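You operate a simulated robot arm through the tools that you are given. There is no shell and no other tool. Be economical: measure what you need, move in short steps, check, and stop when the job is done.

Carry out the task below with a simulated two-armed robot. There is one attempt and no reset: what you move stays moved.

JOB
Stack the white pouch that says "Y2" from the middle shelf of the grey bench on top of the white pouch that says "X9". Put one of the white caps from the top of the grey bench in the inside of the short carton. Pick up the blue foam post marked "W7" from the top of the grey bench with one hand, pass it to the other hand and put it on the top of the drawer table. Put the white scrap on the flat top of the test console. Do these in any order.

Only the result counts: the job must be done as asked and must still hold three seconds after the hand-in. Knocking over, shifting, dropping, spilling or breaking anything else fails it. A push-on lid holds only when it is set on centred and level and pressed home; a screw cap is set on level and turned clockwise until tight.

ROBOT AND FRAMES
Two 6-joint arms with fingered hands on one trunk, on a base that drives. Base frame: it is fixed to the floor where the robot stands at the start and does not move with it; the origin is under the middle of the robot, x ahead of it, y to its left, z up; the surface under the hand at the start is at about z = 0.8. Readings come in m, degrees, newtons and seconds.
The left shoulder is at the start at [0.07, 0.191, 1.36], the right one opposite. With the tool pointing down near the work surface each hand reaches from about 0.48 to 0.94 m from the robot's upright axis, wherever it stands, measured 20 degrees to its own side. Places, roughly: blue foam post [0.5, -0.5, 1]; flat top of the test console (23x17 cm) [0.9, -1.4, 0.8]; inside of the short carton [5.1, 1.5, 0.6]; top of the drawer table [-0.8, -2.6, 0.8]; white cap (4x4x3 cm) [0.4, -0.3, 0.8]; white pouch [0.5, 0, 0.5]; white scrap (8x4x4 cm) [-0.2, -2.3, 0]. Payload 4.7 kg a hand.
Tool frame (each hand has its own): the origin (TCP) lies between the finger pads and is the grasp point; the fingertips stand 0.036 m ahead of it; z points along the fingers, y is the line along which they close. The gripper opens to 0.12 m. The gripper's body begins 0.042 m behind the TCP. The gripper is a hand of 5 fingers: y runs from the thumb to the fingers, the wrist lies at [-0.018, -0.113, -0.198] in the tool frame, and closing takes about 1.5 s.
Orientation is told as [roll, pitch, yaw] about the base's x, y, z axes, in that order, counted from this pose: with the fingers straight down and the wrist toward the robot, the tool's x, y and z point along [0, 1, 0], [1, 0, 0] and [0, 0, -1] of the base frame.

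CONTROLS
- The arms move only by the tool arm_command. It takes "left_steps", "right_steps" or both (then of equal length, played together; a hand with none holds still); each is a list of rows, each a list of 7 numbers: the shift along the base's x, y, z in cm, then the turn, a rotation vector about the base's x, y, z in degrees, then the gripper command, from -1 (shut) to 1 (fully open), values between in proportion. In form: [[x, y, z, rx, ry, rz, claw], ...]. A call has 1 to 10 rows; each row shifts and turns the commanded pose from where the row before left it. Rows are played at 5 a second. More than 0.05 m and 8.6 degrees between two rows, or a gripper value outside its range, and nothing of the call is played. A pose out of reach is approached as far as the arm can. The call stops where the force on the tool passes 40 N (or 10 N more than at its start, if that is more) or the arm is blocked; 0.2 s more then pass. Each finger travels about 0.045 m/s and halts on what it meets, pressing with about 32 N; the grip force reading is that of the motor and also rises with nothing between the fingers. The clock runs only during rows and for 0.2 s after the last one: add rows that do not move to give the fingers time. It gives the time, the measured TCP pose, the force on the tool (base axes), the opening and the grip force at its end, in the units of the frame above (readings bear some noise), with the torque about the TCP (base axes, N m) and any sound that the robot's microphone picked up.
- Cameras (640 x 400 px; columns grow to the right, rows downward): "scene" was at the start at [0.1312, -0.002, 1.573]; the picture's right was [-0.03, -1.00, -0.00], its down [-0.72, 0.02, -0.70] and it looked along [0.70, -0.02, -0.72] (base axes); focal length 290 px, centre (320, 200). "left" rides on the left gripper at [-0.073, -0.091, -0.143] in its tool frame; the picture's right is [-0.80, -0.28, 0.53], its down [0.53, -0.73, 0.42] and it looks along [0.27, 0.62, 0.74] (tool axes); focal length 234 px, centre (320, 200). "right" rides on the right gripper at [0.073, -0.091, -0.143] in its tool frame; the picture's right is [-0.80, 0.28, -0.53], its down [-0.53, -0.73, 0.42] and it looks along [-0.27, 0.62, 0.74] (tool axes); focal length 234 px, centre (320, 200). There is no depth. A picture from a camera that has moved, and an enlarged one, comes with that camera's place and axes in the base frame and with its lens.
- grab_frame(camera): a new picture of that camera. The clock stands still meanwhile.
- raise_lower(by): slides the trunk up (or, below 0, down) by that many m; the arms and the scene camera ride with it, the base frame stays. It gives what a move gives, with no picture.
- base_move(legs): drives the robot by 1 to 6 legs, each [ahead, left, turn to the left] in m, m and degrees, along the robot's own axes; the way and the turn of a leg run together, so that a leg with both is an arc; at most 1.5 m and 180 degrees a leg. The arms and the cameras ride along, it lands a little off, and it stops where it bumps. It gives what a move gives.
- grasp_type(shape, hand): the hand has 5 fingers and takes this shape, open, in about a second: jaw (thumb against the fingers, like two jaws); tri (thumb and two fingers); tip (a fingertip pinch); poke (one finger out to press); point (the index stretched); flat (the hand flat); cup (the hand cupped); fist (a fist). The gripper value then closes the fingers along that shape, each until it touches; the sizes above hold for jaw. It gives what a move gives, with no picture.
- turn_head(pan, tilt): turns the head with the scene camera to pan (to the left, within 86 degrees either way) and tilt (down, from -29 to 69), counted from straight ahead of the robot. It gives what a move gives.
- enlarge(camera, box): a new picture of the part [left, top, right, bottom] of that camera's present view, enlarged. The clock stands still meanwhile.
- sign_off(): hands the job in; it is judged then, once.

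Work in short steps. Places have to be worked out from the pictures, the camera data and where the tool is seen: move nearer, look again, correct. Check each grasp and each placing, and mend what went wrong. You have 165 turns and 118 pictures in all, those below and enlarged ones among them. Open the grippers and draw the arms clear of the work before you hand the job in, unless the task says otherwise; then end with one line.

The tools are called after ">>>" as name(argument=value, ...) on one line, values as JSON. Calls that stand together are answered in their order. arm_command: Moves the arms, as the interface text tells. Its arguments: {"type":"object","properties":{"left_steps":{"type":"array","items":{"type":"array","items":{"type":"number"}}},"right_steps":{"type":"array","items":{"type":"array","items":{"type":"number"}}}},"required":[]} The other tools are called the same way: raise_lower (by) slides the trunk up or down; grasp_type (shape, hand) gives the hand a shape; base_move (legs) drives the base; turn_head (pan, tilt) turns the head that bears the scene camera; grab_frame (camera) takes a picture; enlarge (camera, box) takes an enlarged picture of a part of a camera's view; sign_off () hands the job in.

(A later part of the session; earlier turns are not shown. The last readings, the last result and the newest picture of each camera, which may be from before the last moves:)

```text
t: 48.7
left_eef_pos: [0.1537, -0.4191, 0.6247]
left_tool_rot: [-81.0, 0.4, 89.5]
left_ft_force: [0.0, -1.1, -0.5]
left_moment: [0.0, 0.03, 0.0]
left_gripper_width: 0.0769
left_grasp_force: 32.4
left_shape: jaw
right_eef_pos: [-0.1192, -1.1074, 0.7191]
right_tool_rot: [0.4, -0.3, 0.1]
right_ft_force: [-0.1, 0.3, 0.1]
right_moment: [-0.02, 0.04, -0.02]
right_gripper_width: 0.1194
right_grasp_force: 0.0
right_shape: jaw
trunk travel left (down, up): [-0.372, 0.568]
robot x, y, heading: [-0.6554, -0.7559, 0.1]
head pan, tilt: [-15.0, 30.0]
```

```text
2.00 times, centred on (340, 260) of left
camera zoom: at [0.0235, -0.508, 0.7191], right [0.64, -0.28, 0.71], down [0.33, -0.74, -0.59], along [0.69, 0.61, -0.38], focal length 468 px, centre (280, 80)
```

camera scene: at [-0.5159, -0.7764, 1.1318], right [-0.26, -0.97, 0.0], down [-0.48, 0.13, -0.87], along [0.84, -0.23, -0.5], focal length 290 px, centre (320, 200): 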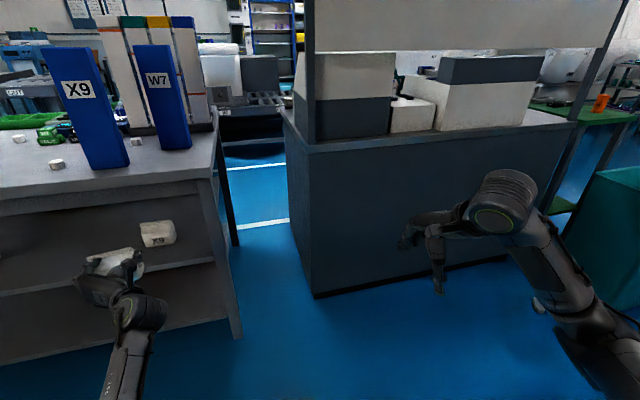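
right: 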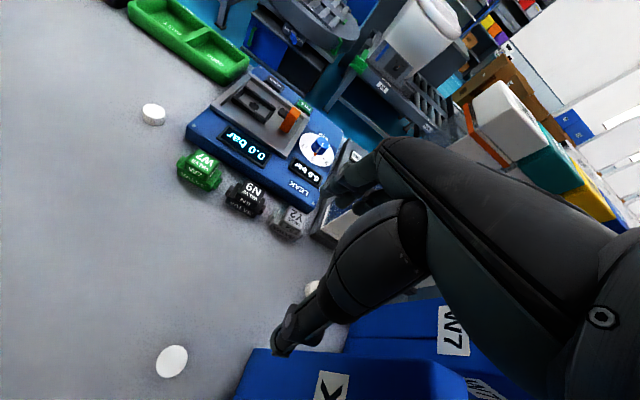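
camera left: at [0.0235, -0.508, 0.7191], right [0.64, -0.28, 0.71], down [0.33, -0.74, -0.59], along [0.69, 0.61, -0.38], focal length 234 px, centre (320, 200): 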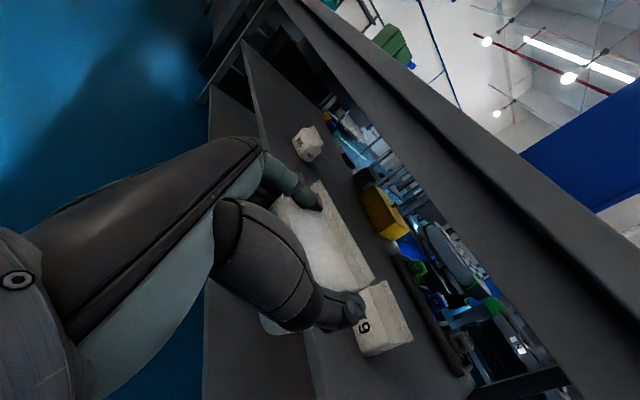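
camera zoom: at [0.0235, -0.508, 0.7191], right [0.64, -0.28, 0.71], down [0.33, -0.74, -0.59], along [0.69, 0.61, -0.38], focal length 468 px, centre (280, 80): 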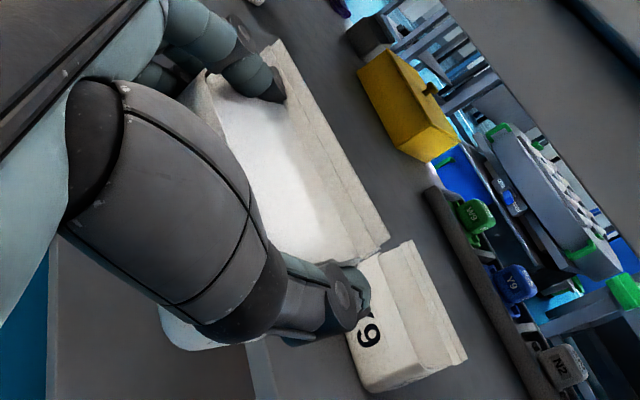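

The hand camera mast (≈TCP+0.105) would hit the bench skirt (~0.72) when stacking. I'll set Y2 down on the shelf's front edge and re-grasp it low and level from outside. First shift left and square the pouch's yaw.

>>> base_move(legs=[[0, 0.28, 0]])

>>> arm_command(left_steps=[[0, 0, 0, 0, 0, -6, -1], [0, 0, 0, 0, 0, -6, -1]])

>>> base_move(legs=[[0.135, 0, 0]])

>>> raise_lower(by=-0.07)

>>> turn_head(pan=20, tilt=40)

>>> enlarge(camera="scene", box=[220, 100, 420, 250])

```text
t: 50.7
left_eef_pos: [0.1548, -0.1352, 0.6245]
left_tool_rot: [-81.0, 0.4, 89.6]
left_ft_force: [-0.1, 1.4, -0.5]
left_moment: [0.0, 0.0, -0.04]
left_gripper_width: 0.0766
left_grasp_force: 31.7
left_shape: jaw
right_eef_pos: [-0.1188, -0.8249, 0.7187]
right_tool_rot: [0.3, -0.3, 0.1]
right_ft_force: [0.5, 0.3, -0.2]
right_moment: [-0.03, 0.0, 0.01]
right_gripper_width: 0.1199
right_grasp_force: 0.1
right_shape: jaw
trunk travel left (down, up): [-0.372, 0.568]
robot x, y, heading: [-0.6519, -0.4705, 0.1]
head pan, tilt: [-15.0, 30.0]
```

```text
t: 51.3
left_eef_pos: [0.1551, -0.1354, 0.6248]
left_tool_rot: [-80.9, 0.4, 77.5]
left_ft_force: [0.4, -0.8, -1.7]
left_moment: [0.0, 0.01, 0.01]
left_gripper_width: 0.0771
left_grasp_force: 32.7
left_shape: jaw
right_eef_pos: [-0.1195, -0.8245, 0.7202]
right_tool_rot: [0.3, -0.4, 0.2]
right_ft_force: [0.6, 0.4, 0.0]
right_moment: [0.03, -0.01, 0.02]
right_gripper_width: 0.1194
right_grasp_force: 0.1
right_shape: jaw
trunk travel left (down, up): [-0.372, 0.568]
robot x, y, heading: [-0.6521, -0.4698, -0.1]
head pan, tilt: [-15.0, 30.0]
```

```text
t: 52.6
left_eef_pos: [0.2899, -0.1352, 0.6231]
left_tool_rot: [-80.9, 0.4, 77.6]
left_ft_force: [0.0, 0.3, -1.5]
left_moment: [-0.05, -0.02, 0.01]
left_gripper_width: 0.0769
left_grasp_force: 32.4
left_shape: jaw
right_eef_pos: [0.0179, -0.8241, 0.7177]
right_tool_rot: [0.2, -0.2, 0.1]
right_ft_force: [0.4, -0.3, -0.5]
right_moment: [0.0, 0.01, 0.02]
right_gripper_width: 0.1196
right_grasp_force: 0.2
right_shape: jaw
trunk travel left (down, up): [-0.372, 0.568]
robot x, y, heading: [-0.5174, -0.4729, -0.0]
head pan, tilt: [-15.0, 30.0]
```

```text
t: 53.7
left_eef_pos: [0.2887, -0.135, 0.5547]
left_tool_rot: [-81.0, 0.4, 77.6]
left_ft_force: [-0.4, 0.0, -0.3]
left_moment: [-0.01, -0.02, 0.02]
left_gripper_width: 0.0768
left_grasp_force: 32.3
left_shape: jaw
right_eef_pos: [0.018, -0.8239, 0.6493]
right_tool_rot: [0.2, -0.2, 0.2]
right_ft_force: [0.0, 0.1, 0.7]
right_moment: [0.01, -0.01, -0.02]
right_gripper_width: 0.1197
right_grasp_force: 0.1
right_shape: jaw
trunk travel left (down, up): [-0.302, 0.638]
robot x, y, heading: [-0.5169, -0.4725, -0.2]
head pan, tilt: [-15.0, 30.0]
```

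```text
t: 54.7
left_eef_pos: [0.2903, -0.1338, 0.5548]
left_tool_rot: [-81.0, 0.4, 77.6]
left_ft_force: [-0.3, 0.1, -1.6]
left_moment: [0.0, 0.01, 0.02]
left_gripper_width: 0.0767
left_grasp_force: 32.0
left_shape: jaw
right_eef_pos: [0.0172, -0.8245, 0.6494]
right_tool_rot: [0.2, -0.3, 0.2]
right_ft_force: [-0.6, 0.1, -0.9]
right_moment: [0.0, 0.03, 0.02]
right_gripper_width: 0.1195
right_grasp_force: 0.0
right_shape: jaw
trunk travel left (down, up): [-0.302, 0.638]
robot x, y, heading: [-0.5188, -0.4662, -0.1]
head pan, tilt: [20.0, 40.0]
```

```text
2.67 times, centred on (320, 175) of scene
camera zoom: at [-0.3873, -0.4414, 1.0465], right [0.34, -0.94, 0.0], down [-0.6, -0.22, -0.77], along [0.72, 0.26, -0.64], focal length 774 px, centre (320, 267)
```

zoom: 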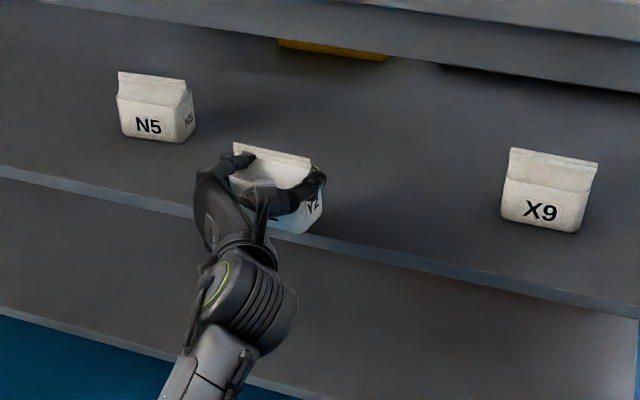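

The shelf edge is at x≈0.307, so the pouch's front overhangs. I drive 4 cm further in, then lower in small steps until contact.

>>> base_move(legs=[[0.04, 0, 0]])

>>> raise_lower(by=-0.012)

>>> arm_command(left_steps=[[0, 0, -0.4, 0, 0, 0, -1], [0, 0, -0.4, 0, 0, 0, -1]])

>>> enlarge(camera="scene", box=[220, 100, 420, 250])

```text
t: 55.6
left_eef_pos: [0.3293, -0.1345, 0.5534]
left_tool_rot: [-80.9, 0.4, 77.8]
left_ft_force: [0.8, -0.4, -1.4]
left_moment: [0.0, 0.02, -0.04]
left_gripper_width: 0.0765
left_grasp_force: 31.6
left_shape: jaw
right_eef_pos: [0.058, -0.823, 0.6481]
right_tool_rot: [0.3, -0.2, 0.3]
right_ft_force: [0.0, 0.2, -0.2]
right_moment: [0.01, 0.02, -0.03]
right_gripper_width: 0.1197
right_grasp_force: 0.0
right_shape: jaw
trunk travel left (down, up): [-0.302, 0.638]
robot x, y, heading: [-0.4743, -0.4666, 0.2]
head pan, tilt: [20.0, 40.0]
```

```text
t: 56.2
left_eef_pos: [0.3286, -0.1341, 0.5424]
left_tool_rot: [-80.8, 0.4, 77.6]
left_ft_force: [0.6, 0.7, 0.2]
left_moment: [0.02, 0.01, 0.04]
left_gripper_width: 0.0768
left_grasp_force: 31.8
left_shape: jaw
right_eef_pos: [0.0559, -0.8237, 0.6379]
right_tool_rot: [0.3, -0.2, 0.3]
right_ft_force: [-0.3, 0.0, 0.3]
right_moment: [-0.01, -0.02, 0.02]
right_gripper_width: 0.1195
right_grasp_force: 0.0
right_shape: jaw
trunk travel left (down, up): [-0.29, 0.65]
robot x, y, heading: [-0.482, -0.4662, 0.1]
head pan, tilt: [20.0, 40.0]
```

```text
t: 56.8
left_eef_pos: [0.3288, -0.1345, 0.534]
left_tool_rot: [-81.0, 0.4, 77.7]
left_ft_force: [-0.8, -0.1, -1.1]
left_moment: [-0.02, 0.06, -0.02]
left_gripper_width: 0.0767
left_grasp_force: 31.3
left_shape: jaw
right_eef_pos: [0.0566, -0.8239, 0.6361]
right_tool_rot: [0.3, -0.3, 0.3]
right_ft_force: [0.0, 0.1, 1.2]
right_moment: [-0.04, -0.02, -0.01]
right_gripper_width: 0.1197
right_grasp_force: 0.2
right_shape: jaw
trunk travel left (down, up): [-0.29, 0.65]
robot x, y, heading: [-0.479, -0.4728, 0.1]
head pan, tilt: [20.0, 40.0]
```

```text
2.67 times, centred on (320, 175) of scene
camera zoom: at [-0.3476, -0.4412, 1.0345], right [0.34, -0.94, 0.0], down [-0.6, -0.22, -0.77], along [0.72, 0.26, -0.64], focal length 774 px, centre (320, 267)
```

zoom: 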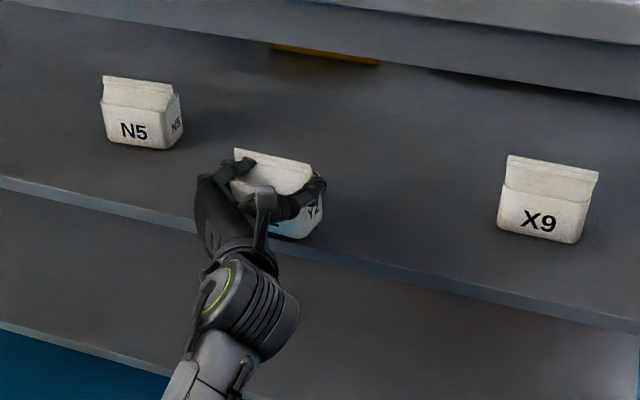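

No contact yet; I keep lowering in small steps, watching the upward force.

>>> arm_command(left_steps=[[0, 0, -0.3, 0, 0, 0, -1], [0, 0, -0.3, 0, 0, 0, -1]])

>>> arm_command(left_steps=[[0, 0, -0.3, 0, 0, 0, -1], [0, 0, 0, 0, 0, 0, -1]])

```text
t: 57.4
left_eef_pos: [0.3285, -0.1344, 0.5296]
left_tool_rot: [-80.9, 0.4, 77.7]
left_ft_force: [1.1, -0.4, -1.5]
left_moment: [-0.03, 0.03, 0.0]
left_gripper_width: 0.0768
left_grasp_force: 32.3
left_shape: jaw
right_eef_pos: [0.0564, -0.824, 0.637]
right_tool_rot: [0.3, -0.4, 0.2]
right_ft_force: [0.4, 0.3, 0.6]
right_moment: [0.0, -0.03, -0.04]
right_gripper_width: 0.1198
right_grasp_force: 0.0
right_shape: jaw
trunk travel left (down, up): [-0.29, 0.65]
robot x, y, heading: [-0.4783, -0.4681, -0.2]
head pan, tilt: [20.0, 40.0]
```

```text
t: 58.0
left_eef_pos: [0.3286, -0.1343, 0.5278]
left_tool_rot: [-81.0, 0.4, 77.7]
left_ft_force: [0.0, -0.4, 3.8]
left_moment: [0.24, -0.1, 0.01]
left_gripper_width: 0.0768
left_grasp_force: 32.4
left_shape: jaw
right_eef_pos: [0.0558, -0.8231, 0.6375]
right_tool_rot: [0.4, -0.3, 0.3]
right_ft_force: [-0.2, -0.2, -0.8]
right_moment: [0.0, -0.03, 0.02]
right_gripper_width: 0.1196
right_grasp_force: 0.2
right_shape: jaw
trunk travel left (down, up): [-0.29, 0.65]
robot x, y, heading: [-0.4781, -0.4775, 0.1]
head pan, tilt: [20.0, 40.0]
```

Contact at TCP z≈0.528. I release, back off 12 cm, and level the hand with yaw back to 90.

>>> arm_command(left_steps=[[0, 0, 0, 0, 0, 0, -0.2], [0, 0, 0, 0, 0, 0, 0.5], [0, 0, 0, 0, 0, 0, 1], [0, 0, 0, 0, 0, 0, 1], [0, 0, 0, 0, 0, 0, 1]])

>>> base_move(legs=[[-0.12, 0, 0]])

>>> arm_command(left_steps=[[0, 0, 0, 0, 0, 6, 1], [0, 0, 0, 0, 0, 6, 1], [0, 0, -1, 0, -4.5, 0, 1], [0, 0, -1, 0, -4.5, 0, 1]])

>>> grab_frame(camera="left")

>>> enlarge(camera="scene", box=[220, 100, 420, 250])

```text
t: 59.2
left_eef_pos: [0.3293, -0.1366, 0.5263]
left_tool_rot: [-80.9, 0.3, 77.8]
left_ft_force: [0.0, 0.0, 1.1]
left_moment: [-0.03, 0.01, -0.02]
left_gripper_width: 0.1195
left_grasp_force: 0.1
left_shape: jaw
right_eef_pos: [0.0555, -0.8237, 0.6378]
right_tool_rot: [0.4, -0.3, 0.4]
right_ft_force: [-0.4, 0.5, -0.8]
right_moment: [0.01, 0.01, -0.01]
right_gripper_width: 0.1198
right_grasp_force: 0.0
right_shape: jaw
trunk travel left (down, up): [-0.29, 0.65]
robot x, y, heading: [-0.4781, -0.4737, 0.1]
head pan, tilt: [20.0, 40.0]
```

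```text
t: 60.4
left_eef_pos: [0.2082, -0.1348, 0.5261]
left_tool_rot: [-80.9, 0.4, 77.7]
left_ft_force: [-0.2, -0.8, -0.8]
left_moment: [0.0, 0.0, 0.0]
left_gripper_width: 0.1198
left_grasp_force: 0.0
left_shape: jaw
right_eef_pos: [-0.0636, -0.8234, 0.6382]
right_tool_rot: [0.3, -0.4, 0.3]
right_ft_force: [0.0, 0.1, 0.4]
right_moment: [0.03, -0.02, 0.01]
right_gripper_width: 0.12
right_grasp_force: 0.0
right_shape: jaw
trunk travel left (down, up): [-0.29, 0.65]
robot x, y, heading: [-0.5983, -0.4698, 0.2]
head pan, tilt: [20.0, 40.0]
```

```text
t: 61.4
left_eef_pos: [0.2075, -0.1349, 0.5063]
left_tool_rot: [-90.0, 0.3, 89.7]
left_ft_force: [0.5, -0.6, 0.5]
left_moment: [-0.01, 0.02, -0.02]
left_gripper_width: 0.1195
left_grasp_force: 0.1
left_shape: jaw
right_eef_pos: [-0.0628, -0.823, 0.6375]
right_tool_rot: [0.2, -0.3, 0.4]
right_ft_force: [0.5, 0.8, -0.2]
right_moment: [0.02, 0.0, 0.01]
right_gripper_width: 0.1199
right_grasp_force: 0.0
right_shape: jaw
trunk travel left (down, up): [-0.29, 0.65]
robot x, y, heading: [-0.6, -0.4734, 0.4]
head pan, tilt: [20.0, 40.0]
```

```text
86 pictures are left
camera left: at [0.0651, -0.2243, 0.579], right [0.52, -0.28, 0.81], down [0.42, -0.74, -0.53], along [0.74, 0.61, -0.27], focal length 234 px, centre (320, 200)
```

left: 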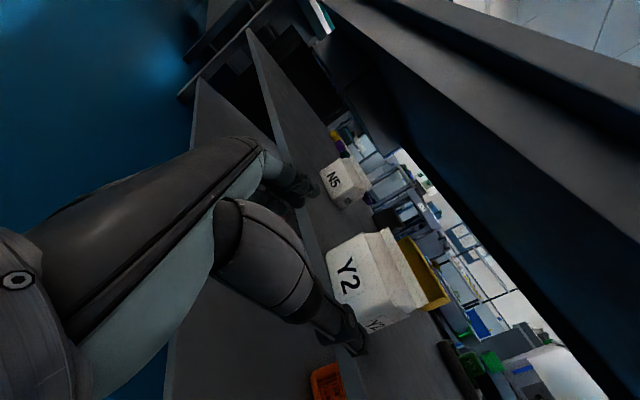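

```text
2.67 times, centred on (320, 175) of scene
camera zoom: at [-0.4684, -0.4412, 1.0345], right [0.34, -0.94, 0.0], down [-0.6, -0.22, -0.77], along [0.72, 0.26, -0.64], focal length 774 px, centre (320, 267)
```

zoom: 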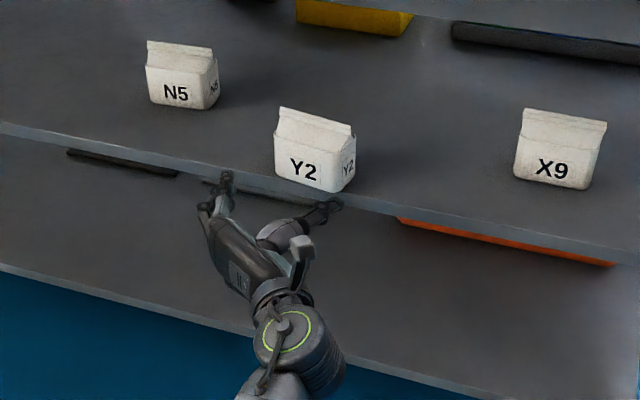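

Y2 stands square and level at centre y≈-0.137. I set the hand at z≈0.512 and drive in to grasp it.

>>> arm_command(left_steps=[[0, -0.2, 0.6, 0, 0, 0, 1], [0, 0, 0, 0, 0, 0, 1]])

>>> base_move(legs=[[0.13, 0, 0]])

>>> grab_frame(camera="left")

```text
t: 62.0
left_eef_pos: [0.2083, -0.1368, 0.5131]
left_tool_rot: [-90.0, 0.2, 89.7]
left_ft_force: [0.6, -0.3, 0.1]
left_moment: [-0.02, 0.0, 0.01]
left_gripper_width: 0.1196
left_grasp_force: 0.1
left_shape: jaw
right_eef_pos: [-0.063, -0.8233, 0.6372]
right_tool_rot: [0.3, -0.3, 0.3]
right_ft_force: [0.6, 0.1, 0.7]
right_moment: [0.0, 0.03, 0.02]
right_gripper_width: 0.12
right_grasp_force: 0.1
right_shape: jaw
trunk travel left (down, up): [-0.29, 0.65]
robot x, y, heading: [-0.5999, -0.4721, -0.1]
head pan, tilt: [20.0, 40.0]
```

```text
t: 63.3
left_eef_pos: [0.3216, -0.135, 0.5096]
left_tool_rot: [-89.6, 0.6, 90.3]
left_ft_force: [-10.0, -4.3, 1.8]
left_moment: [-0.11, 0.48, 0.69]
left_gripper_width: 0.12
left_grasp_force: 0.1
left_shape: jaw
right_eef_pos: [0.0525, -0.8223, 0.6375]
right_tool_rot: [0.3, -0.3, 0.5]
right_ft_force: [0.1, 0.6, -0.5]
right_moment: [-0.04, 0.0, 0.0]
right_gripper_width: 0.1199
right_grasp_force: 0.1
right_shape: jaw
trunk travel left (down, up): [-0.29, 0.65]
robot x, y, heading: [-0.4805, -0.4761, 0.3]
head pan, tilt: [20.0, 40.0]
stopped in leg 1: the force on the tool passed its limit at 78 N (the readings are from after the stop); the commanded pose is now the measured one
```

```text
84 pictures are left
camera left: at [0.1799, -0.2252, 0.583], right [0.53, -0.27, 0.8], down [0.42, -0.74, -0.53], along [0.73, 0.62, -0.28], focal length 234 px, centre (320, 200)
```

left: 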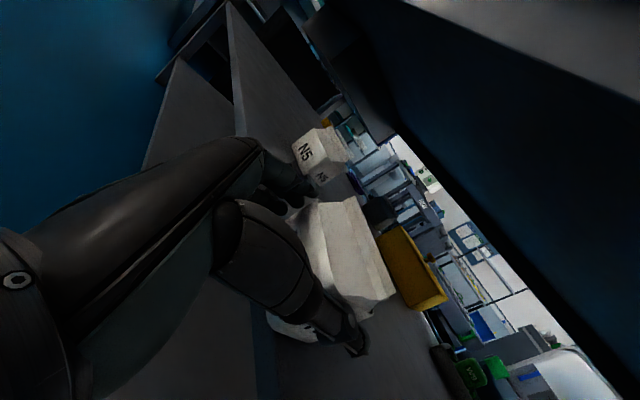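

The hand bumped the shelf edge. I back 1.5 cm, raise 1.3 cm, and check.

>>> base_move(legs=[[-0.02, 0, 0]])

>>> arm_command(left_steps=[[0, 0, 1.0, 0, 0, 0, 1], [0, 0, 0.4, 0, 0, 0, 1]])

>>> base_move(legs=[[0.04, 0, 0]])

```text
t: 64.1
left_eef_pos: [0.3029, -0.1348, 0.5091]
left_tool_rot: [-89.6, 0.6, 90.2]
left_ft_force: [1.2, 0.6, -0.6]
left_moment: [0.03, 0.02, -0.01]
left_gripper_width: 0.1199
left_grasp_force: 0.2
left_shape: jaw
right_eef_pos: [0.0331, -0.8229, 0.6372]
right_tool_rot: [0.3, -0.4, 0.4]
right_ft_force: [0.1, 0.1, -0.5]
right_moment: [0.01, 0.01, -0.03]
right_gripper_width: 0.1195
right_grasp_force: 0.1
right_shape: jaw
trunk travel left (down, up): [-0.29, 0.65]
robot x, y, heading: [-0.5023, -0.4704, 0.2]
head pan, tilt: [20.0, 40.0]
```

```text
t: 64.7
left_eef_pos: [0.3022, -0.1356, 0.5214]
left_tool_rot: [-89.6, 0.5, 90.2]
left_ft_force: [-0.4, 0.1, -0.3]
left_moment: [-0.02, -0.02, -0.01]
left_gripper_width: 0.12
left_grasp_force: 0.0
left_shape: jaw
right_eef_pos: [0.0325, -0.8211, 0.6378]
right_tool_rot: [0.3, -0.3, 0.4]
right_ft_force: [-0.3, 0.2, -1.2]
right_moment: [-0.01, 0.01, -0.01]
right_gripper_width: 0.1196
right_grasp_force: 0.0
right_shape: jaw
trunk travel left (down, up): [-0.29, 0.65]
robot x, y, heading: [-0.5037, -0.4742, 0.0]
head pan, tilt: [20.0, 40.0]
```

```text
t: 65.6
left_eef_pos: [0.3435, -0.1354, 0.5219]
left_tool_rot: [-89.6, 0.5, 90.1]
left_ft_force: [-0.3, -0.5, 0.0]
left_moment: [0.0, 0.0, 0.0]
left_gripper_width: 0.1198
left_grasp_force: 0.0
left_shape: jaw
right_eef_pos: [0.0728, -0.8239, 0.6377]
right_tool_rot: [0.3, -0.2, 0.4]
right_ft_force: [0.5, -1.1, -0.5]
right_moment: [-0.02, -0.01, 0.03]
right_gripper_width: 0.1197
right_grasp_force: 0.1
right_shape: jaw
trunk travel left (down, up): [-0.29, 0.65]
robot x, y, heading: [-0.464, -0.469, 0.1]
head pan, tilt: [20.0, 40.0]
```

Free at z 0.522. I close and lift 2 cm, then look.

>>> arm_command(left_steps=[[0, 0, 0, 0, 0, 0, 0.6], [0, 0, 0, 0, 0, 0, 0.2], [0, 0, 0, 0, 0, 0, -0.3], [0, 0, 0, 0, 0, 0, -1], [0, 0, 0, 0, 0, 0, -1], [0, 0, 0, 0, 0, 0, -1]])

>>> raise_lower(by=0.03)

>>> base_move(legs=[[-0.18, 0, 0]])

>>> enlarge(camera="scene", box=[220, 120, 420, 270])

>>> grab_frame(camera="left")

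```text
t: 67.0
left_eef_pos: [0.3431, -0.1374, 0.5226]
left_tool_rot: [-89.7, 0.5, 90.2]
left_ft_force: [2.2, -1.2, 5.7]
left_moment: [0.29, -0.12, -0.1]
left_gripper_width: 0.0823
left_grasp_force: 32.1
left_shape: jaw
right_eef_pos: [0.0724, -0.8227, 0.6364]
right_tool_rot: [0.4, -0.4, 0.4]
right_ft_force: [-0.8, -0.2, 0.5]
right_moment: [-0.01, -0.01, 0.0]
right_gripper_width: 0.1197
right_grasp_force: 0.1
right_shape: jaw
trunk travel left (down, up): [-0.29, 0.65]
robot x, y, heading: [-0.461, -0.4715, 0.1]
head pan, tilt: [20.0, 40.0]
```

```text
t: 67.7
left_eef_pos: [0.343, -0.1362, 0.5524]
left_tool_rot: [-89.5, 0.7, 90.3]
left_ft_force: [1.1, 0.6, -0.7]
left_moment: [0.02, 0.02, 0.01]
left_gripper_width: 0.0814
left_grasp_force: 31.7
left_shape: jaw
right_eef_pos: [0.074, -0.8222, 0.6678]
right_tool_rot: [0.3, -0.2, 0.4]
right_ft_force: [0.4, -0.4, -0.7]
right_moment: [-0.01, 0.03, 0.0]
right_gripper_width: 0.1197
right_grasp_force: 0.0
right_shape: jaw
trunk travel left (down, up): [-0.32, 0.62]
robot x, y, heading: [-0.4636, -0.4727, 0.0]
head pan, tilt: [20.0, 40.0]
```

```text
t: 69.2
left_eef_pos: [0.1619, -0.1362, 0.5511]
left_tool_rot: [-89.6, 0.6, 90.2]
left_ft_force: [0.1, 0.6, 0.4]
left_moment: [-0.04, 0.07, 0.02]
left_gripper_width: 0.0814
left_grasp_force: 31.9
left_shape: jaw
right_eef_pos: [-0.1076, -0.823, 0.6686]
right_tool_rot: [0.4, -0.3, 0.4]
right_ft_force: [0.6, -0.8, 0.2]
right_moment: [0.02, -0.01, 0.01]
right_gripper_width: 0.1197
right_grasp_force: 0.0
right_shape: jaw
trunk travel left (down, up): [-0.32, 0.62]
robot x, y, heading: [-0.6422, -0.4707, 0.5]
head pan, tilt: [20.0, 40.0]
```

```text
2.67 times, centred on (320, 195) of scene
camera zoom: at [-0.513, -0.4411, 1.0646], right [0.34, -0.94, 0.0], down [-0.6, -0.22, -0.77], along [0.72, 0.26, -0.64], focal length 774 px, centre (320, 213)
```

zoom: 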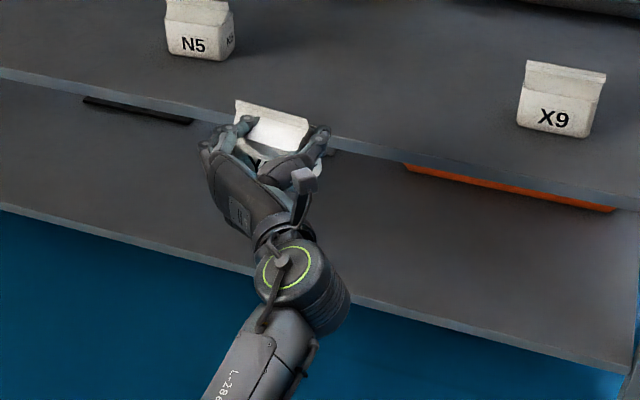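

```text
82 pictures are left
camera left: at [0.0198, -0.2255, 0.6265], right [0.53, -0.27, 0.8], down [0.42, -0.74, -0.53], along [0.73, 0.62, -0.28], focal length 234 px, centre (320, 200)
```

left: 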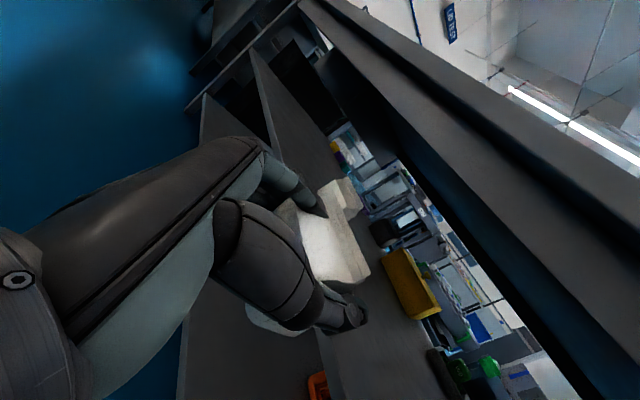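

Held well. Relative yaw to X9 ≈8°. I raise 6.3 cm, yaw +8°, then slide sideways in front of X9 and go in partway.

>>> raise_lower(by=0.063)

>>> arm_command(left_steps=[[0, 0, 0, 0, 0, 4, -1], [0, 0, 0, 0, 0, 4, -1]])

>>> base_move(legs=[[0, -0.307, 0], [0.13, 0, 0]])

>>> turn_head(pan=20, tilt=33)

>>> enlarge(camera="scene", box=[220, 100, 420, 250])

>>> grab_frame(camera="left")

```text
t: 70.3
left_eef_pos: [0.1614, -0.1358, 0.6144]
left_tool_rot: [-89.6, 0.6, 90.2]
left_ft_force: [0.5, -0.3, -0.1]
left_moment: [0.02, 0.02, 0.04]
left_gripper_width: 0.0815
left_grasp_force: 32.0
left_shape: jaw
right_eef_pos: [-0.1065, -0.823, 0.7298]
right_tool_rot: [0.3, -0.2, 0.4]
right_ft_force: [-0.7, 0.0, -0.4]
right_moment: [0.02, -0.02, -0.01]
right_gripper_width: 0.1193
right_grasp_force: 0.0
right_shape: jaw
trunk travel left (down, up): [-0.383, 0.557]
robot x, y, heading: [-0.645, -0.4733, 0.1]
head pan, tilt: [20.0, 40.0]
```

```text
t: 70.9
left_eef_pos: [0.1623, -0.1342, 0.6157]
left_tool_rot: [-89.6, 0.6, 98.3]
left_ft_force: [-0.6, 0.2, -1.2]
left_moment: [-0.03, 0.02, -0.04]
left_gripper_width: 0.0811
left_grasp_force: 31.6
left_shape: jaw
right_eef_pos: [-0.1076, -0.8223, 0.7314]
right_tool_rot: [0.3, -0.3, 0.4]
right_ft_force: [0.3, 0.2, -0.2]
right_moment: [0.0, -0.01, 0.0]
right_gripper_width: 0.1201
right_grasp_force: 0.0
right_shape: jaw
trunk travel left (down, up): [-0.383, 0.557]
robot x, y, heading: [-0.6421, -0.4715, 0.1]
head pan, tilt: [20.0, 40.0]
```

```text
t: 73.8
left_eef_pos: [0.2925, -0.4391, 0.6144]
left_tool_rot: [-89.5, 0.5, 98.6]
left_ft_force: [0.5, 0.0, -1.6]
left_moment: [-0.04, 0.0, 0.01]
left_gripper_width: 0.081
left_grasp_force: 31.4
left_shape: jaw
right_eef_pos: [0.0287, -1.1286, 0.7305]
right_tool_rot: [0.3, -0.2, 1.0]
right_ft_force: [-0.5, -0.9, 0.2]
right_moment: [0.0, 0.03, 0.02]
right_gripper_width: 0.1198
right_grasp_force: 0.0
right_shape: jaw
trunk travel left (down, up): [-0.383, 0.557]
robot x, y, heading: [-0.5082, -0.7775, 0.9]
head pan, tilt: [20.0, 40.0]
```

```text
t: 74.5
left_eef_pos: [0.2929, -0.4379, 0.6146]
left_tool_rot: [-89.5, 0.6, 98.6]
left_ft_force: [0.0, 0.7, -1.4]
left_moment: [0.0, -0.02, 0.04]
left_gripper_width: 0.0813
left_grasp_force: 31.8
left_shape: jaw
right_eef_pos: [0.0285, -1.1294, 0.7308]
right_tool_rot: [0.3, -0.3, 0.9]
right_ft_force: [0.3, 0.6, -0.1]
right_moment: [0.03, 0.01, -0.01]
right_gripper_width: 0.1198
right_grasp_force: 0.0
right_shape: jaw
trunk travel left (down, up): [-0.383, 0.557]
robot x, y, heading: [-0.5093, -0.78, 0.4]
head pan, tilt: [20.0, 33.0]
```

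```text
2.67 times, centred on (320, 175) of scene
camera zoom: at [-0.3763, -0.7479, 1.1381], right [0.35, -0.94, 0.0], down [-0.51, -0.19, -0.84], along [0.78, 0.3, -0.55], focal length 774 px, centre (320, 267)
```

zoom: 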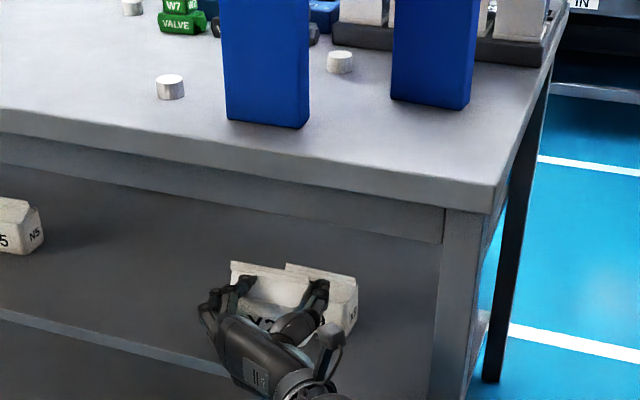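

```text
80 pictures are left
camera left: at [0.1651, -0.5486, 0.6887], right [0.57, -0.19, 0.8], down [0.53, -0.67, -0.53], along [0.63, 0.72, -0.28], focal length 234 px, centre (320, 200)
```

left: 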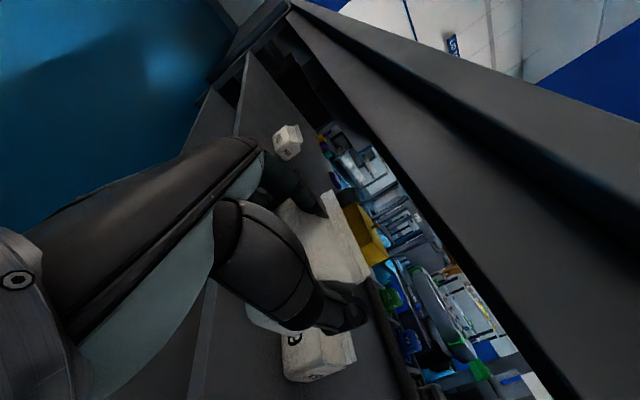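

Aligned nicely. I go the remaining 14.5 cm in over X9 with a small right correction.

>>> base_move(legs=[[0.08, -0.007, 0]])

>>> base_move(legs=[[0.065, 0, 0]])

>>> enlarge(camera="scene", box=[260, 150, 420, 250])

>>> grab_frame(camera="left")

```text
t: 75.6
left_eef_pos: [0.3723, -0.4448, 0.6125]
left_tool_rot: [-89.6, 0.5, 98.6]
left_ft_force: [0.2, -0.7, -1.6]
left_moment: [-0.01, -0.02, 0.04]
left_gripper_width: 0.0812
left_grasp_force: 32.5
left_shape: jaw
right_eef_pos: [0.1084, -1.1333, 0.7301]
right_tool_rot: [0.3, -0.3, 0.9]
right_ft_force: [0.8, 0.5, -0.7]
right_moment: [0.0, 0.0, 0.0]
right_gripper_width: 0.1197
right_grasp_force: 0.2
right_shape: jaw
trunk travel left (down, up): [-0.383, 0.557]
robot x, y, heading: [-0.4318, -0.7848, 0.6]
head pan, tilt: [20.0, 33.0]
```

```text
t: 76.6
left_eef_pos: [0.4373, -0.4432, 0.6144]
left_tool_rot: [-89.6, 0.7, 98.6]
left_ft_force: [-0.1, 0.5, -1.6]
left_moment: [0.03, -0.02, 0.03]
left_gripper_width: 0.0812
left_grasp_force: 32.3
left_shape: jaw
right_eef_pos: [0.172, -1.1328, 0.7296]
right_tool_rot: [0.4, -0.2, 0.9]
right_ft_force: [1.4, 0.3, 0.3]
right_moment: [-0.03, 0.04, 0.05]
right_gripper_width: 0.1198
right_grasp_force: 0.0
right_shape: jaw
trunk travel left (down, up): [-0.383, 0.557]
robot x, y, heading: [-0.3683, -0.7849, 0.6]
head pan, tilt: [20.0, 33.0]
```

```text
4.00 times, centred on (340, 200) of scene
camera zoom: at [-0.2312, -0.7534, 1.1379], right [0.35, -0.94, 0.0], down [-0.51, -0.19, -0.84], along [0.78, 0.29, -0.55], focal length 1161 px, centre (240, 200)
```

zoom: 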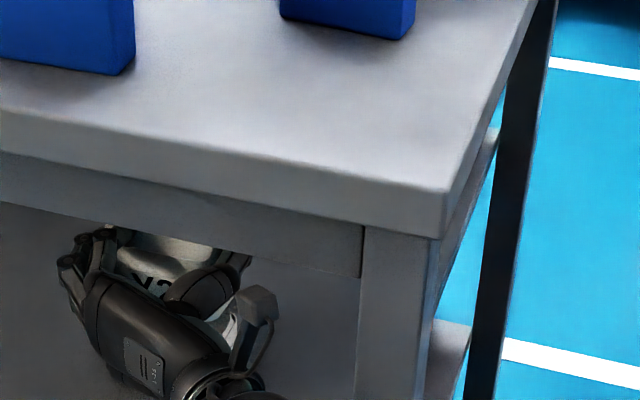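

```text
78 pictures are left
camera left: at [0.3098, -0.5541, 0.6878], right [0.57, -0.19, 0.8], down [0.53, -0.67, -0.53], along [0.63, 0.72, -0.28], focal length 234 px, centre (320, 200)
```

left: 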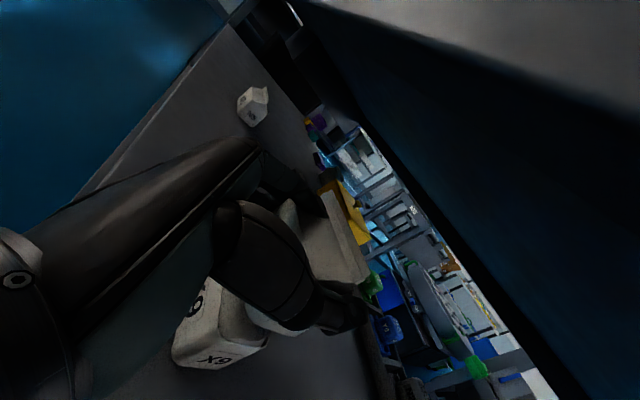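

Y2's right end (≈0.46,-0.48) matches X9's. I lower in small steps until contact.

>>> arm_command(left_steps=[[0, 0, -0.4, 0, 0, 0, -1], [0, 0, -0.4, 0, 0, 0, -1], [0, 0, -0.3, 0, 0, 0, -1]])

>>> arm_command(left_steps=[[0, 0, -0.3, 0, 0, 0, -1], [0, 0, 0, 0, 0, 0, -1]])

>>> arm_command(left_steps=[[0, 0, -0.3, 0, 0, 0, -1], [0, 0, 0, 0, 0, 0, -1]])

```text
t: 77.4
left_eef_pos: [0.4359, -0.4432, 0.6034]
left_tool_rot: [-89.4, 0.6, 98.6]
left_ft_force: [-0.9, -0.2, -1.7]
left_moment: [0.0, 0.0, -0.02]
left_gripper_width: 0.0814
left_grasp_force: 31.6
left_shape: jaw
right_eef_pos: [0.1715, -1.1319, 0.7302]
right_tool_rot: [0.4, -0.2, 1.0]
right_ft_force: [-0.4, 0.9, -0.1]
right_moment: [-0.01, -0.01, 0.01]
right_gripper_width: 0.1198
right_grasp_force: 0.0
right_shape: jaw
trunk travel left (down, up): [-0.383, 0.557]
robot x, y, heading: [-0.3685, -0.787, 0.4]
head pan, tilt: [20.0, 33.0]
```

```text
t: 78.0
left_eef_pos: [0.4358, -0.4431, 0.5999]
left_tool_rot: [-89.6, 0.7, 98.5]
left_ft_force: [0.5, 0.1, -0.9]
left_moment: [-0.02, 0.01, -0.04]
left_gripper_width: 0.0813
left_grasp_force: 31.9
left_shape: jaw
right_eef_pos: [0.1713, -1.1331, 0.7297]
right_tool_rot: [0.3, -0.3, 0.8]
right_ft_force: [0.6, -0.3, -0.1]
right_moment: [-0.02, 0.01, 0.0]
right_gripper_width: 0.1199
right_grasp_force: 0.0
right_shape: jaw
trunk travel left (down, up): [-0.383, 0.557]
robot x, y, heading: [-0.3698, -0.783, 0.4]
head pan, tilt: [20.0, 33.0]
```

```text
t: 78.6
left_eef_pos: [0.437, -0.4435, 0.5975]
left_tool_rot: [-89.6, 0.6, 98.6]
left_ft_force: [0.3, 0.1, -0.8]
left_moment: [0.02, 0.0, 0.01]
left_gripper_width: 0.0815
left_grasp_force: 32.2
left_shape: jaw
right_eef_pos: [0.1724, -1.133, 0.7306]
right_tool_rot: [0.2, -0.3, 1.0]
right_ft_force: [0.8, 0.2, -0.4]
right_moment: [0.03, 0.01, 0.03]
right_gripper_width: 0.1192
right_grasp_force: 0.1
right_shape: jaw
trunk travel left (down, up): [-0.383, 0.557]
robot x, y, heading: [-0.3687, -0.7833, 0.4]
head pan, tilt: [20.0, 33.0]
```

>>> arm_command(left_steps=[[0, 0, -0.3, 0, 0, 0, -1], [0, 0, 0, 0, 0, 0, -1]])

>>> arm_command(left_steps=[[0, 0, -0.3, 0, 0, 0, -1], [0, 0, 0, 0, 0, 0, -1]])

>>> arm_command(left_steps=[[0, 0, -0.3, 0, 0, 0, -1], [0, 0, 0, 0, 0, 0, -1]])

>>> grab_frame(camera="left")

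```text
t: 79.2
left_eef_pos: [0.4369, -0.4436, 0.5938]
left_tool_rot: [-89.6, 0.6, 98.6]
left_ft_force: [-0.1, 0.5, -0.8]
left_moment: [-0.02, 0.0, 0.01]
left_gripper_width: 0.0815
left_grasp_force: 31.9
left_shape: jaw
right_eef_pos: [0.1718, -1.1337, 0.7296]
right_tool_rot: [0.4, -0.2, 0.9]
right_ft_force: [-0.9, 0.5, 0.0]
right_moment: [0.02, 0.0, -0.03]
right_gripper_width: 0.1198
right_grasp_force: 0.0
right_shape: jaw
trunk travel left (down, up): [-0.383, 0.557]
robot x, y, heading: [-0.37, -0.7866, 0.5]
head pan, tilt: [20.0, 33.0]
```

```text
t: 79.8
left_eef_pos: [0.4356, -0.444, 0.5909]
left_tool_rot: [-89.6, 0.6, 98.5]
left_ft_force: [-0.3, -0.5, -0.9]
left_moment: [-0.02, 0.02, 0.01]
left_gripper_width: 0.0816
left_grasp_force: 31.9
left_shape: jaw
right_eef_pos: [0.172, -1.1313, 0.7297]
right_tool_rot: [0.3, -0.2, 0.9]
right_ft_force: [0.2, -0.5, -0.4]
right_moment: [0.01, 0.02, 0.02]
right_gripper_width: 0.1198
right_grasp_force: 0.0
right_shape: jaw
trunk travel left (down, up): [-0.383, 0.557]
robot x, y, heading: [-0.3663, -0.7873, 0.8]
head pan, tilt: [20.0, 33.0]
```

```text
t: 80.4
left_eef_pos: [0.4357, -0.443, 0.5885]
left_tool_rot: [-89.5, 0.7, 98.6]
left_ft_force: [-0.6, -0.1, -0.1]
left_moment: [-0.04, 0.05, -0.04]
left_gripper_width: 0.0815
left_grasp_force: 31.6
left_shape: jaw
right_eef_pos: [0.1718, -1.1331, 0.7294]
right_tool_rot: [0.2, -0.3, 0.9]
right_ft_force: [-0.3, 0.6, 0.4]
right_moment: [-0.01, 0.04, -0.01]
right_gripper_width: 0.1199
right_grasp_force: 0.1
right_shape: jaw
trunk travel left (down, up): [-0.383, 0.557]
robot x, y, heading: [-0.3626, -0.7903, 0.4]
head pan, tilt: [20.0, 33.0]
```

```text
77 pictures are left
camera left: at [0.3087, -0.5539, 0.662], right [0.57, -0.19, 0.8], down [0.53, -0.67, -0.53], along [0.63, 0.72, -0.28], focal length 234 px, centre (320, 200)
```

left: 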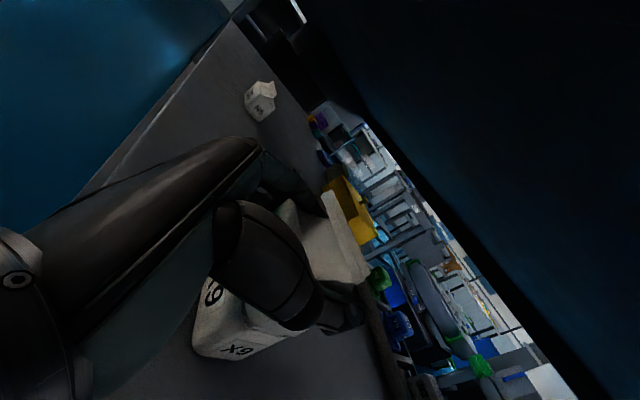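

Still no load; the body-height contact is expected near 0.58. Continue down.

>>> arm_command(left_steps=[[0, 0, -0.3, 0, 0, 0, -1], [0, 0, 0, 0, 0, 0, -1]])

>>> arm_command(left_steps=[[0, 0, -0.3, 0, 0, 0, -1], [0, 0, 0, 0, 0, 0, -1]])

>>> arm_command(left_steps=[[0, 0, -0.3, 0, 0, 0, -1], [0, 0, 0, 0, 0, 0, -1]])

```text
t: 81.0
left_eef_pos: [0.4363, -0.4434, 0.5858]
left_tool_rot: [-89.6, 0.5, 98.6]
left_ft_force: [-0.6, 0.2, 2.6]
left_moment: [0.17, 0.02, -0.02]
left_gripper_width: 0.081
left_grasp_force: 32.4
left_shape: jaw
right_eef_pos: [0.1716, -1.134, 0.7296]
right_tool_rot: [0.2, -0.3, 0.9]
right_ft_force: [0.5, -1.0, -1.0]
right_moment: [-0.04, -0.04, 0.01]
right_gripper_width: 0.12
right_grasp_force: 0.0
right_shape: jaw
trunk travel left (down, up): [-0.383, 0.557]
robot x, y, heading: [-0.3669, -0.7854, 0.5]
head pan, tilt: [20.0, 33.0]
```

```text
t: 81.6
left_eef_pos: [0.4351, -0.4444, 0.5858]
left_tool_rot: [-89.7, 0.5, 98.6]
left_ft_force: [1.0, 0.5, 10.4]
left_moment: [0.61, -0.08, -0.04]
left_gripper_width: 0.0812
left_grasp_force: 31.7
left_shape: jaw
right_eef_pos: [0.171, -1.1343, 0.7313]
right_tool_rot: [0.5, -0.3, 0.8]
right_ft_force: [-0.3, 0.7, -0.9]
right_moment: [0.02, -0.01, 0.06]
right_gripper_width: 0.1198
right_grasp_force: 0.0
right_shape: jaw
trunk travel left (down, up): [-0.383, 0.557]
robot x, y, heading: [-0.366, -0.7875, 0.6]
head pan, tilt: [20.0, 33.0]
```

```text
t: 82.2
left_eef_pos: [0.4355, -0.4448, 0.583]
left_tool_rot: [-90.0, 0.5, 98.5]
left_ft_force: [3.1, -1.9, 19.5]
left_moment: [1.06, -0.21, -0.13]
left_gripper_width: 0.0815
left_grasp_force: 32.5
left_shape: jaw
right_eef_pos: [0.1709, -1.1331, 0.731]
right_tool_rot: [0.4, -0.4, 0.8]
right_ft_force: [-0.7, -1.0, -0.3]
right_moment: [0.0, -0.01, -0.03]
right_gripper_width: 0.1195
right_grasp_force: 0.0
right_shape: jaw
trunk travel left (down, up): [-0.383, 0.557]
robot x, y, heading: [-0.3674, -0.7896, 0.7]
head pan, tilt: [20.0, 33.0]
```

Contact at ≈0.585: Y2 rests on X9's body. I relieve the load 4 mm and release slowly.

>>> arm_command(left_steps=[[0, 0, 0.4, 0, 0, 0, -1], [0, 0, 0, 0, 0, 0, -0.2], [0, 0, 0, 0, 0, 0, 0.2], [0, 0, 0, 0, 0, 0, 0.6], [0, 0, 0, 0, 0, 0, 1], [0, 0, 0, 0, 0, 0, 1]])

>>> grab_frame(camera="left")

```text
t: 83.6
left_eef_pos: [0.4354, -0.4432, 0.5826]
left_tool_rot: [-89.5, 0.6, 98.7]
left_ft_force: [-0.8, -0.2, 4.2]
left_moment: [0.18, 0.03, 0.03]
left_gripper_width: 0.1192
left_grasp_force: 0.0
left_shape: jaw
right_eef_pos: [0.1713, -1.1339, 0.7301]
right_tool_rot: [0.3, -0.3, 0.8]
right_ft_force: [0.2, -0.8, -0.1]
right_moment: [0.02, 0.0, -0.03]
right_gripper_width: 0.1198
right_grasp_force: 0.0
right_shape: jaw
trunk travel left (down, up): [-0.383, 0.557]
robot x, y, heading: [-0.3678, -0.7858, 0.7]
head pan, tilt: [20.0, 33.0]
```

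```text
76 pictures are left
camera left: at [0.3084, -0.5538, 0.6566], right [0.57, -0.19, 0.8], down [0.53, -0.67, -0.53], along [0.63, 0.72, -0.28], focal length 234 px, centre (320, 200)
```

left: 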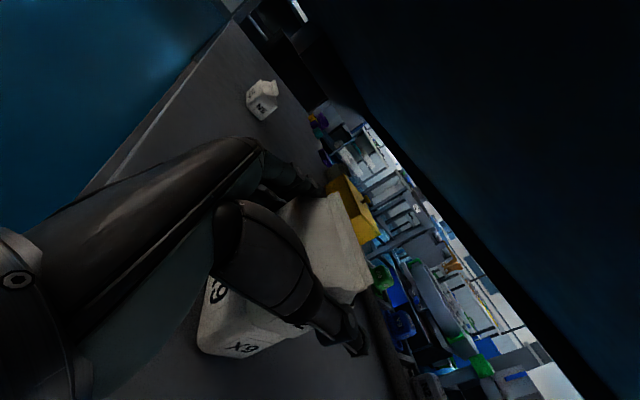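

Released; a slight upward load remains on the fingers, so I raise 3 mm and then back straight out.

>>> arm_command(left_steps=[[0, 0, 0.3, 0, 0, 0, 1], [0, 0, 0.1, 0, 0, 0, 1]])

>>> base_move(legs=[[-0.09, 0, 0]])

>>> grab_frame(camera="left")

```text
t: 84.2
left_eef_pos: [0.436, -0.444, 0.5879]
left_tool_rot: [-89.5, 0.6, 98.5]
left_ft_force: [0.6, 0.3, 0.0]
left_moment: [0.0, 0.03, 0.02]
left_gripper_width: 0.1195
left_grasp_force: 0.0
left_shape: jaw
right_eef_pos: [0.1722, -1.1335, 0.7295]
right_tool_rot: [0.3, -0.3, 0.8]
right_ft_force: [0.0, 0.7, 0.3]
right_moment: [0.0, -0.01, 0.03]
right_gripper_width: 0.12
right_grasp_force: 0.1
right_shape: jaw
trunk travel left (down, up): [-0.383, 0.557]
robot x, y, heading: [-0.3664, -0.7864, 0.8]
head pan, tilt: [20.0, 33.0]
```

```text
t: 85.3
left_eef_pos: [0.3445, -0.445, 0.5886]
left_tool_rot: [-89.6, 0.6, 98.5]
left_ft_force: [0.3, -0.6, -0.4]
left_moment: [-0.02, 0.03, -0.01]
left_gripper_width: 0.1198
left_grasp_force: 0.1
left_shape: jaw
right_eef_pos: [0.0796, -1.1341, 0.7307]
right_tool_rot: [0.4, -0.2, 0.8]
right_ft_force: [0.1, 0.0, 0.7]
right_moment: [0.0, 0.02, -0.04]
right_gripper_width: 0.1194
right_grasp_force: 0.0
right_shape: jaw
trunk travel left (down, up): [-0.383, 0.557]
robot x, y, heading: [-0.4591, -0.79, 0.3]
head pan, tilt: [20.0, 33.0]
```

```text
75 pictures are left
camera left: at [0.2175, -0.5559, 0.6626], right [0.56, -0.19, 0.8], down [0.53, -0.67, -0.53], along [0.64, 0.72, -0.28], focal length 234 px, centre (320, 200)
```

left: 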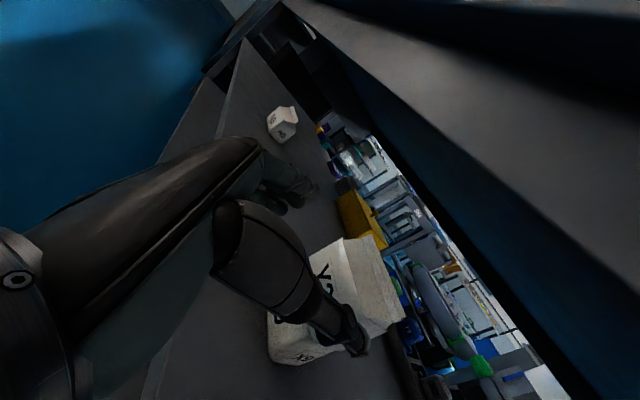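

Y2 sits on X9. I back out fully and check it from the scene camera.

>>> base_move(legs=[[-0.3, 0, 0]])

>>> enlarge(camera="scene", box=[250, 130, 410, 230])

```text
t: 87.3
left_eef_pos: [0.0474, -0.4472, 0.5885]
left_tool_rot: [-89.6, 0.6, 98.7]
left_ft_force: [0.2, 0.7, -0.3]
left_moment: [0.01, 0.0, 0.02]
left_gripper_width: 0.1192
left_grasp_force: 0.1
left_shape: jaw
right_eef_pos: [-0.2155, -1.1362, 0.7312]
right_tool_rot: [0.3, -0.3, 0.8]
right_ft_force: [0.0, 0.4, -1.0]
right_moment: [-0.01, -0.01, -0.04]
right_gripper_width: 0.1198
right_grasp_force: 0.2
right_shape: jaw
trunk travel left (down, up): [-0.383, 0.557]
robot x, y, heading: [-0.7518, -0.7898, 0.7]
head pan, tilt: [20.0, 33.0]
```

```text
4.00 times, centred on (330, 180) of scene
camera zoom: at [-0.6211, -0.7571, 1.1382], right [0.35, -0.94, 0.0], down [-0.51, -0.19, -0.84], along [0.78, 0.3, -0.54], focal length 1161 px, centre (280, 280)
```

zoom: 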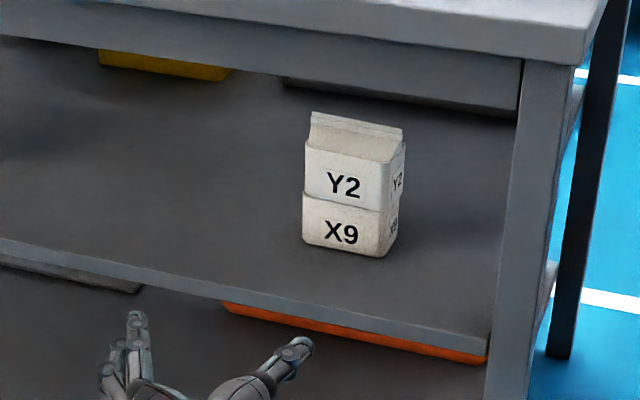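

The Y2 on X9 stack is good. Next, W7: raise the trunk, fix left yaw to 90, and view the posts closely.

>>> raise_lower(by=0.38)

>>> arm_command(left_steps=[[0, 0, 0, 0, 0, -4.5, 1], [0, 0, 0, 0, 0, -4.5, 1]])

>>> turn_head(pan=10, tilt=33)

>>> enlarge(camera="scene", box=[200, 50, 440, 200])

```text
t: 91.0
left_eef_pos: [0.0471, -0.4469, 0.9667]
left_tool_rot: [-89.6, 0.7, 98.7]
left_ft_force: [0.3, 0.9, 0.5]
left_moment: [0.02, 0.01, 0.02]
left_gripper_width: 0.1194
left_grasp_force: 0.0
left_shape: jaw
right_eef_pos: [-0.2156, -1.1374, 1.1106]
right_tool_rot: [0.2, -0.3, 0.9]
right_ft_force: [-0.1, -0.9, -0.2]
right_moment: [0.01, -0.02, 0.02]
right_gripper_width: 0.1197
right_grasp_force: 0.2
right_shape: jaw
trunk travel left (down, up): [-0.763, 0.177]
robot x, y, heading: [-0.7522, -0.7928, 0.7]
head pan, tilt: [20.0, 33.0]
```

```text
t: 91.6
left_eef_pos: [0.0475, -0.4474, 0.9691]
left_tool_rot: [-89.5, 0.6, 89.8]
left_ft_force: [0.2, 0.0, 0.2]
left_moment: [0.0, -0.02, 0.0]
left_gripper_width: 0.1195
left_grasp_force: 0.2
left_shape: jaw
right_eef_pos: [-0.2156, -1.1357, 1.1099]
right_tool_rot: [0.3, -0.3, 0.9]
right_ft_force: [-0.5, 0.1, 0.3]
right_moment: [-0.02, 0.0, 0.06]
right_gripper_width: 0.1197
right_grasp_force: 0.0
right_shape: jaw
trunk travel left (down, up): [-0.763, 0.177]
robot x, y, heading: [-0.7544, -0.7913, 0.7]
head pan, tilt: [20.0, 33.0]
```

```text
t: 92.3
left_eef_pos: [0.0471, -0.4474, 0.9676]
left_tool_rot: [-89.6, 0.6, 89.7]
left_ft_force: [0.0, -0.2, 0.1]
left_moment: [0.02, 0.02, 0.05]
left_gripper_width: 0.1198
left_grasp_force: 0.0
left_shape: jaw
right_eef_pos: [-0.2145, -1.1361, 1.1108]
right_tool_rot: [0.4, -0.3, 0.9]
right_ft_force: [1.0, 0.4, -0.7]
right_moment: [0.0, 0.0, -0.02]
right_gripper_width: 0.1196
right_grasp_force: 0.1
right_shape: jaw
trunk travel left (down, up): [-0.763, 0.177]
robot x, y, heading: [-0.7566, -0.7907, 0.5]
head pan, tilt: [10.0, 33.0]
```

```text
2.67 times, centred on (320, 125) of scene
camera zoom: at [-0.6162, -0.7722, 1.5181], right [0.19, -0.98, 0.0], down [-0.54, -0.1, -0.84], along [0.82, 0.16, -0.54], focal length 774 px, centre (320, 400)
```

zoom: 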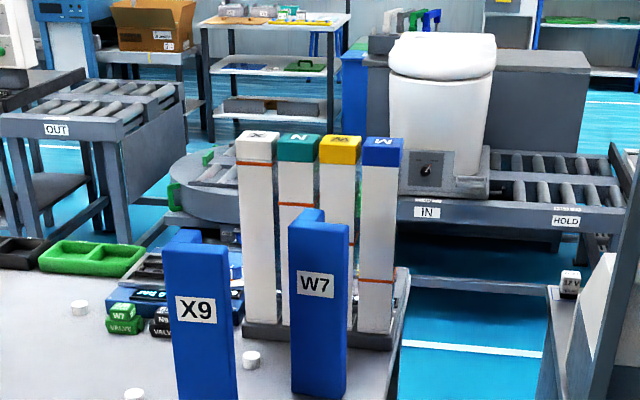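

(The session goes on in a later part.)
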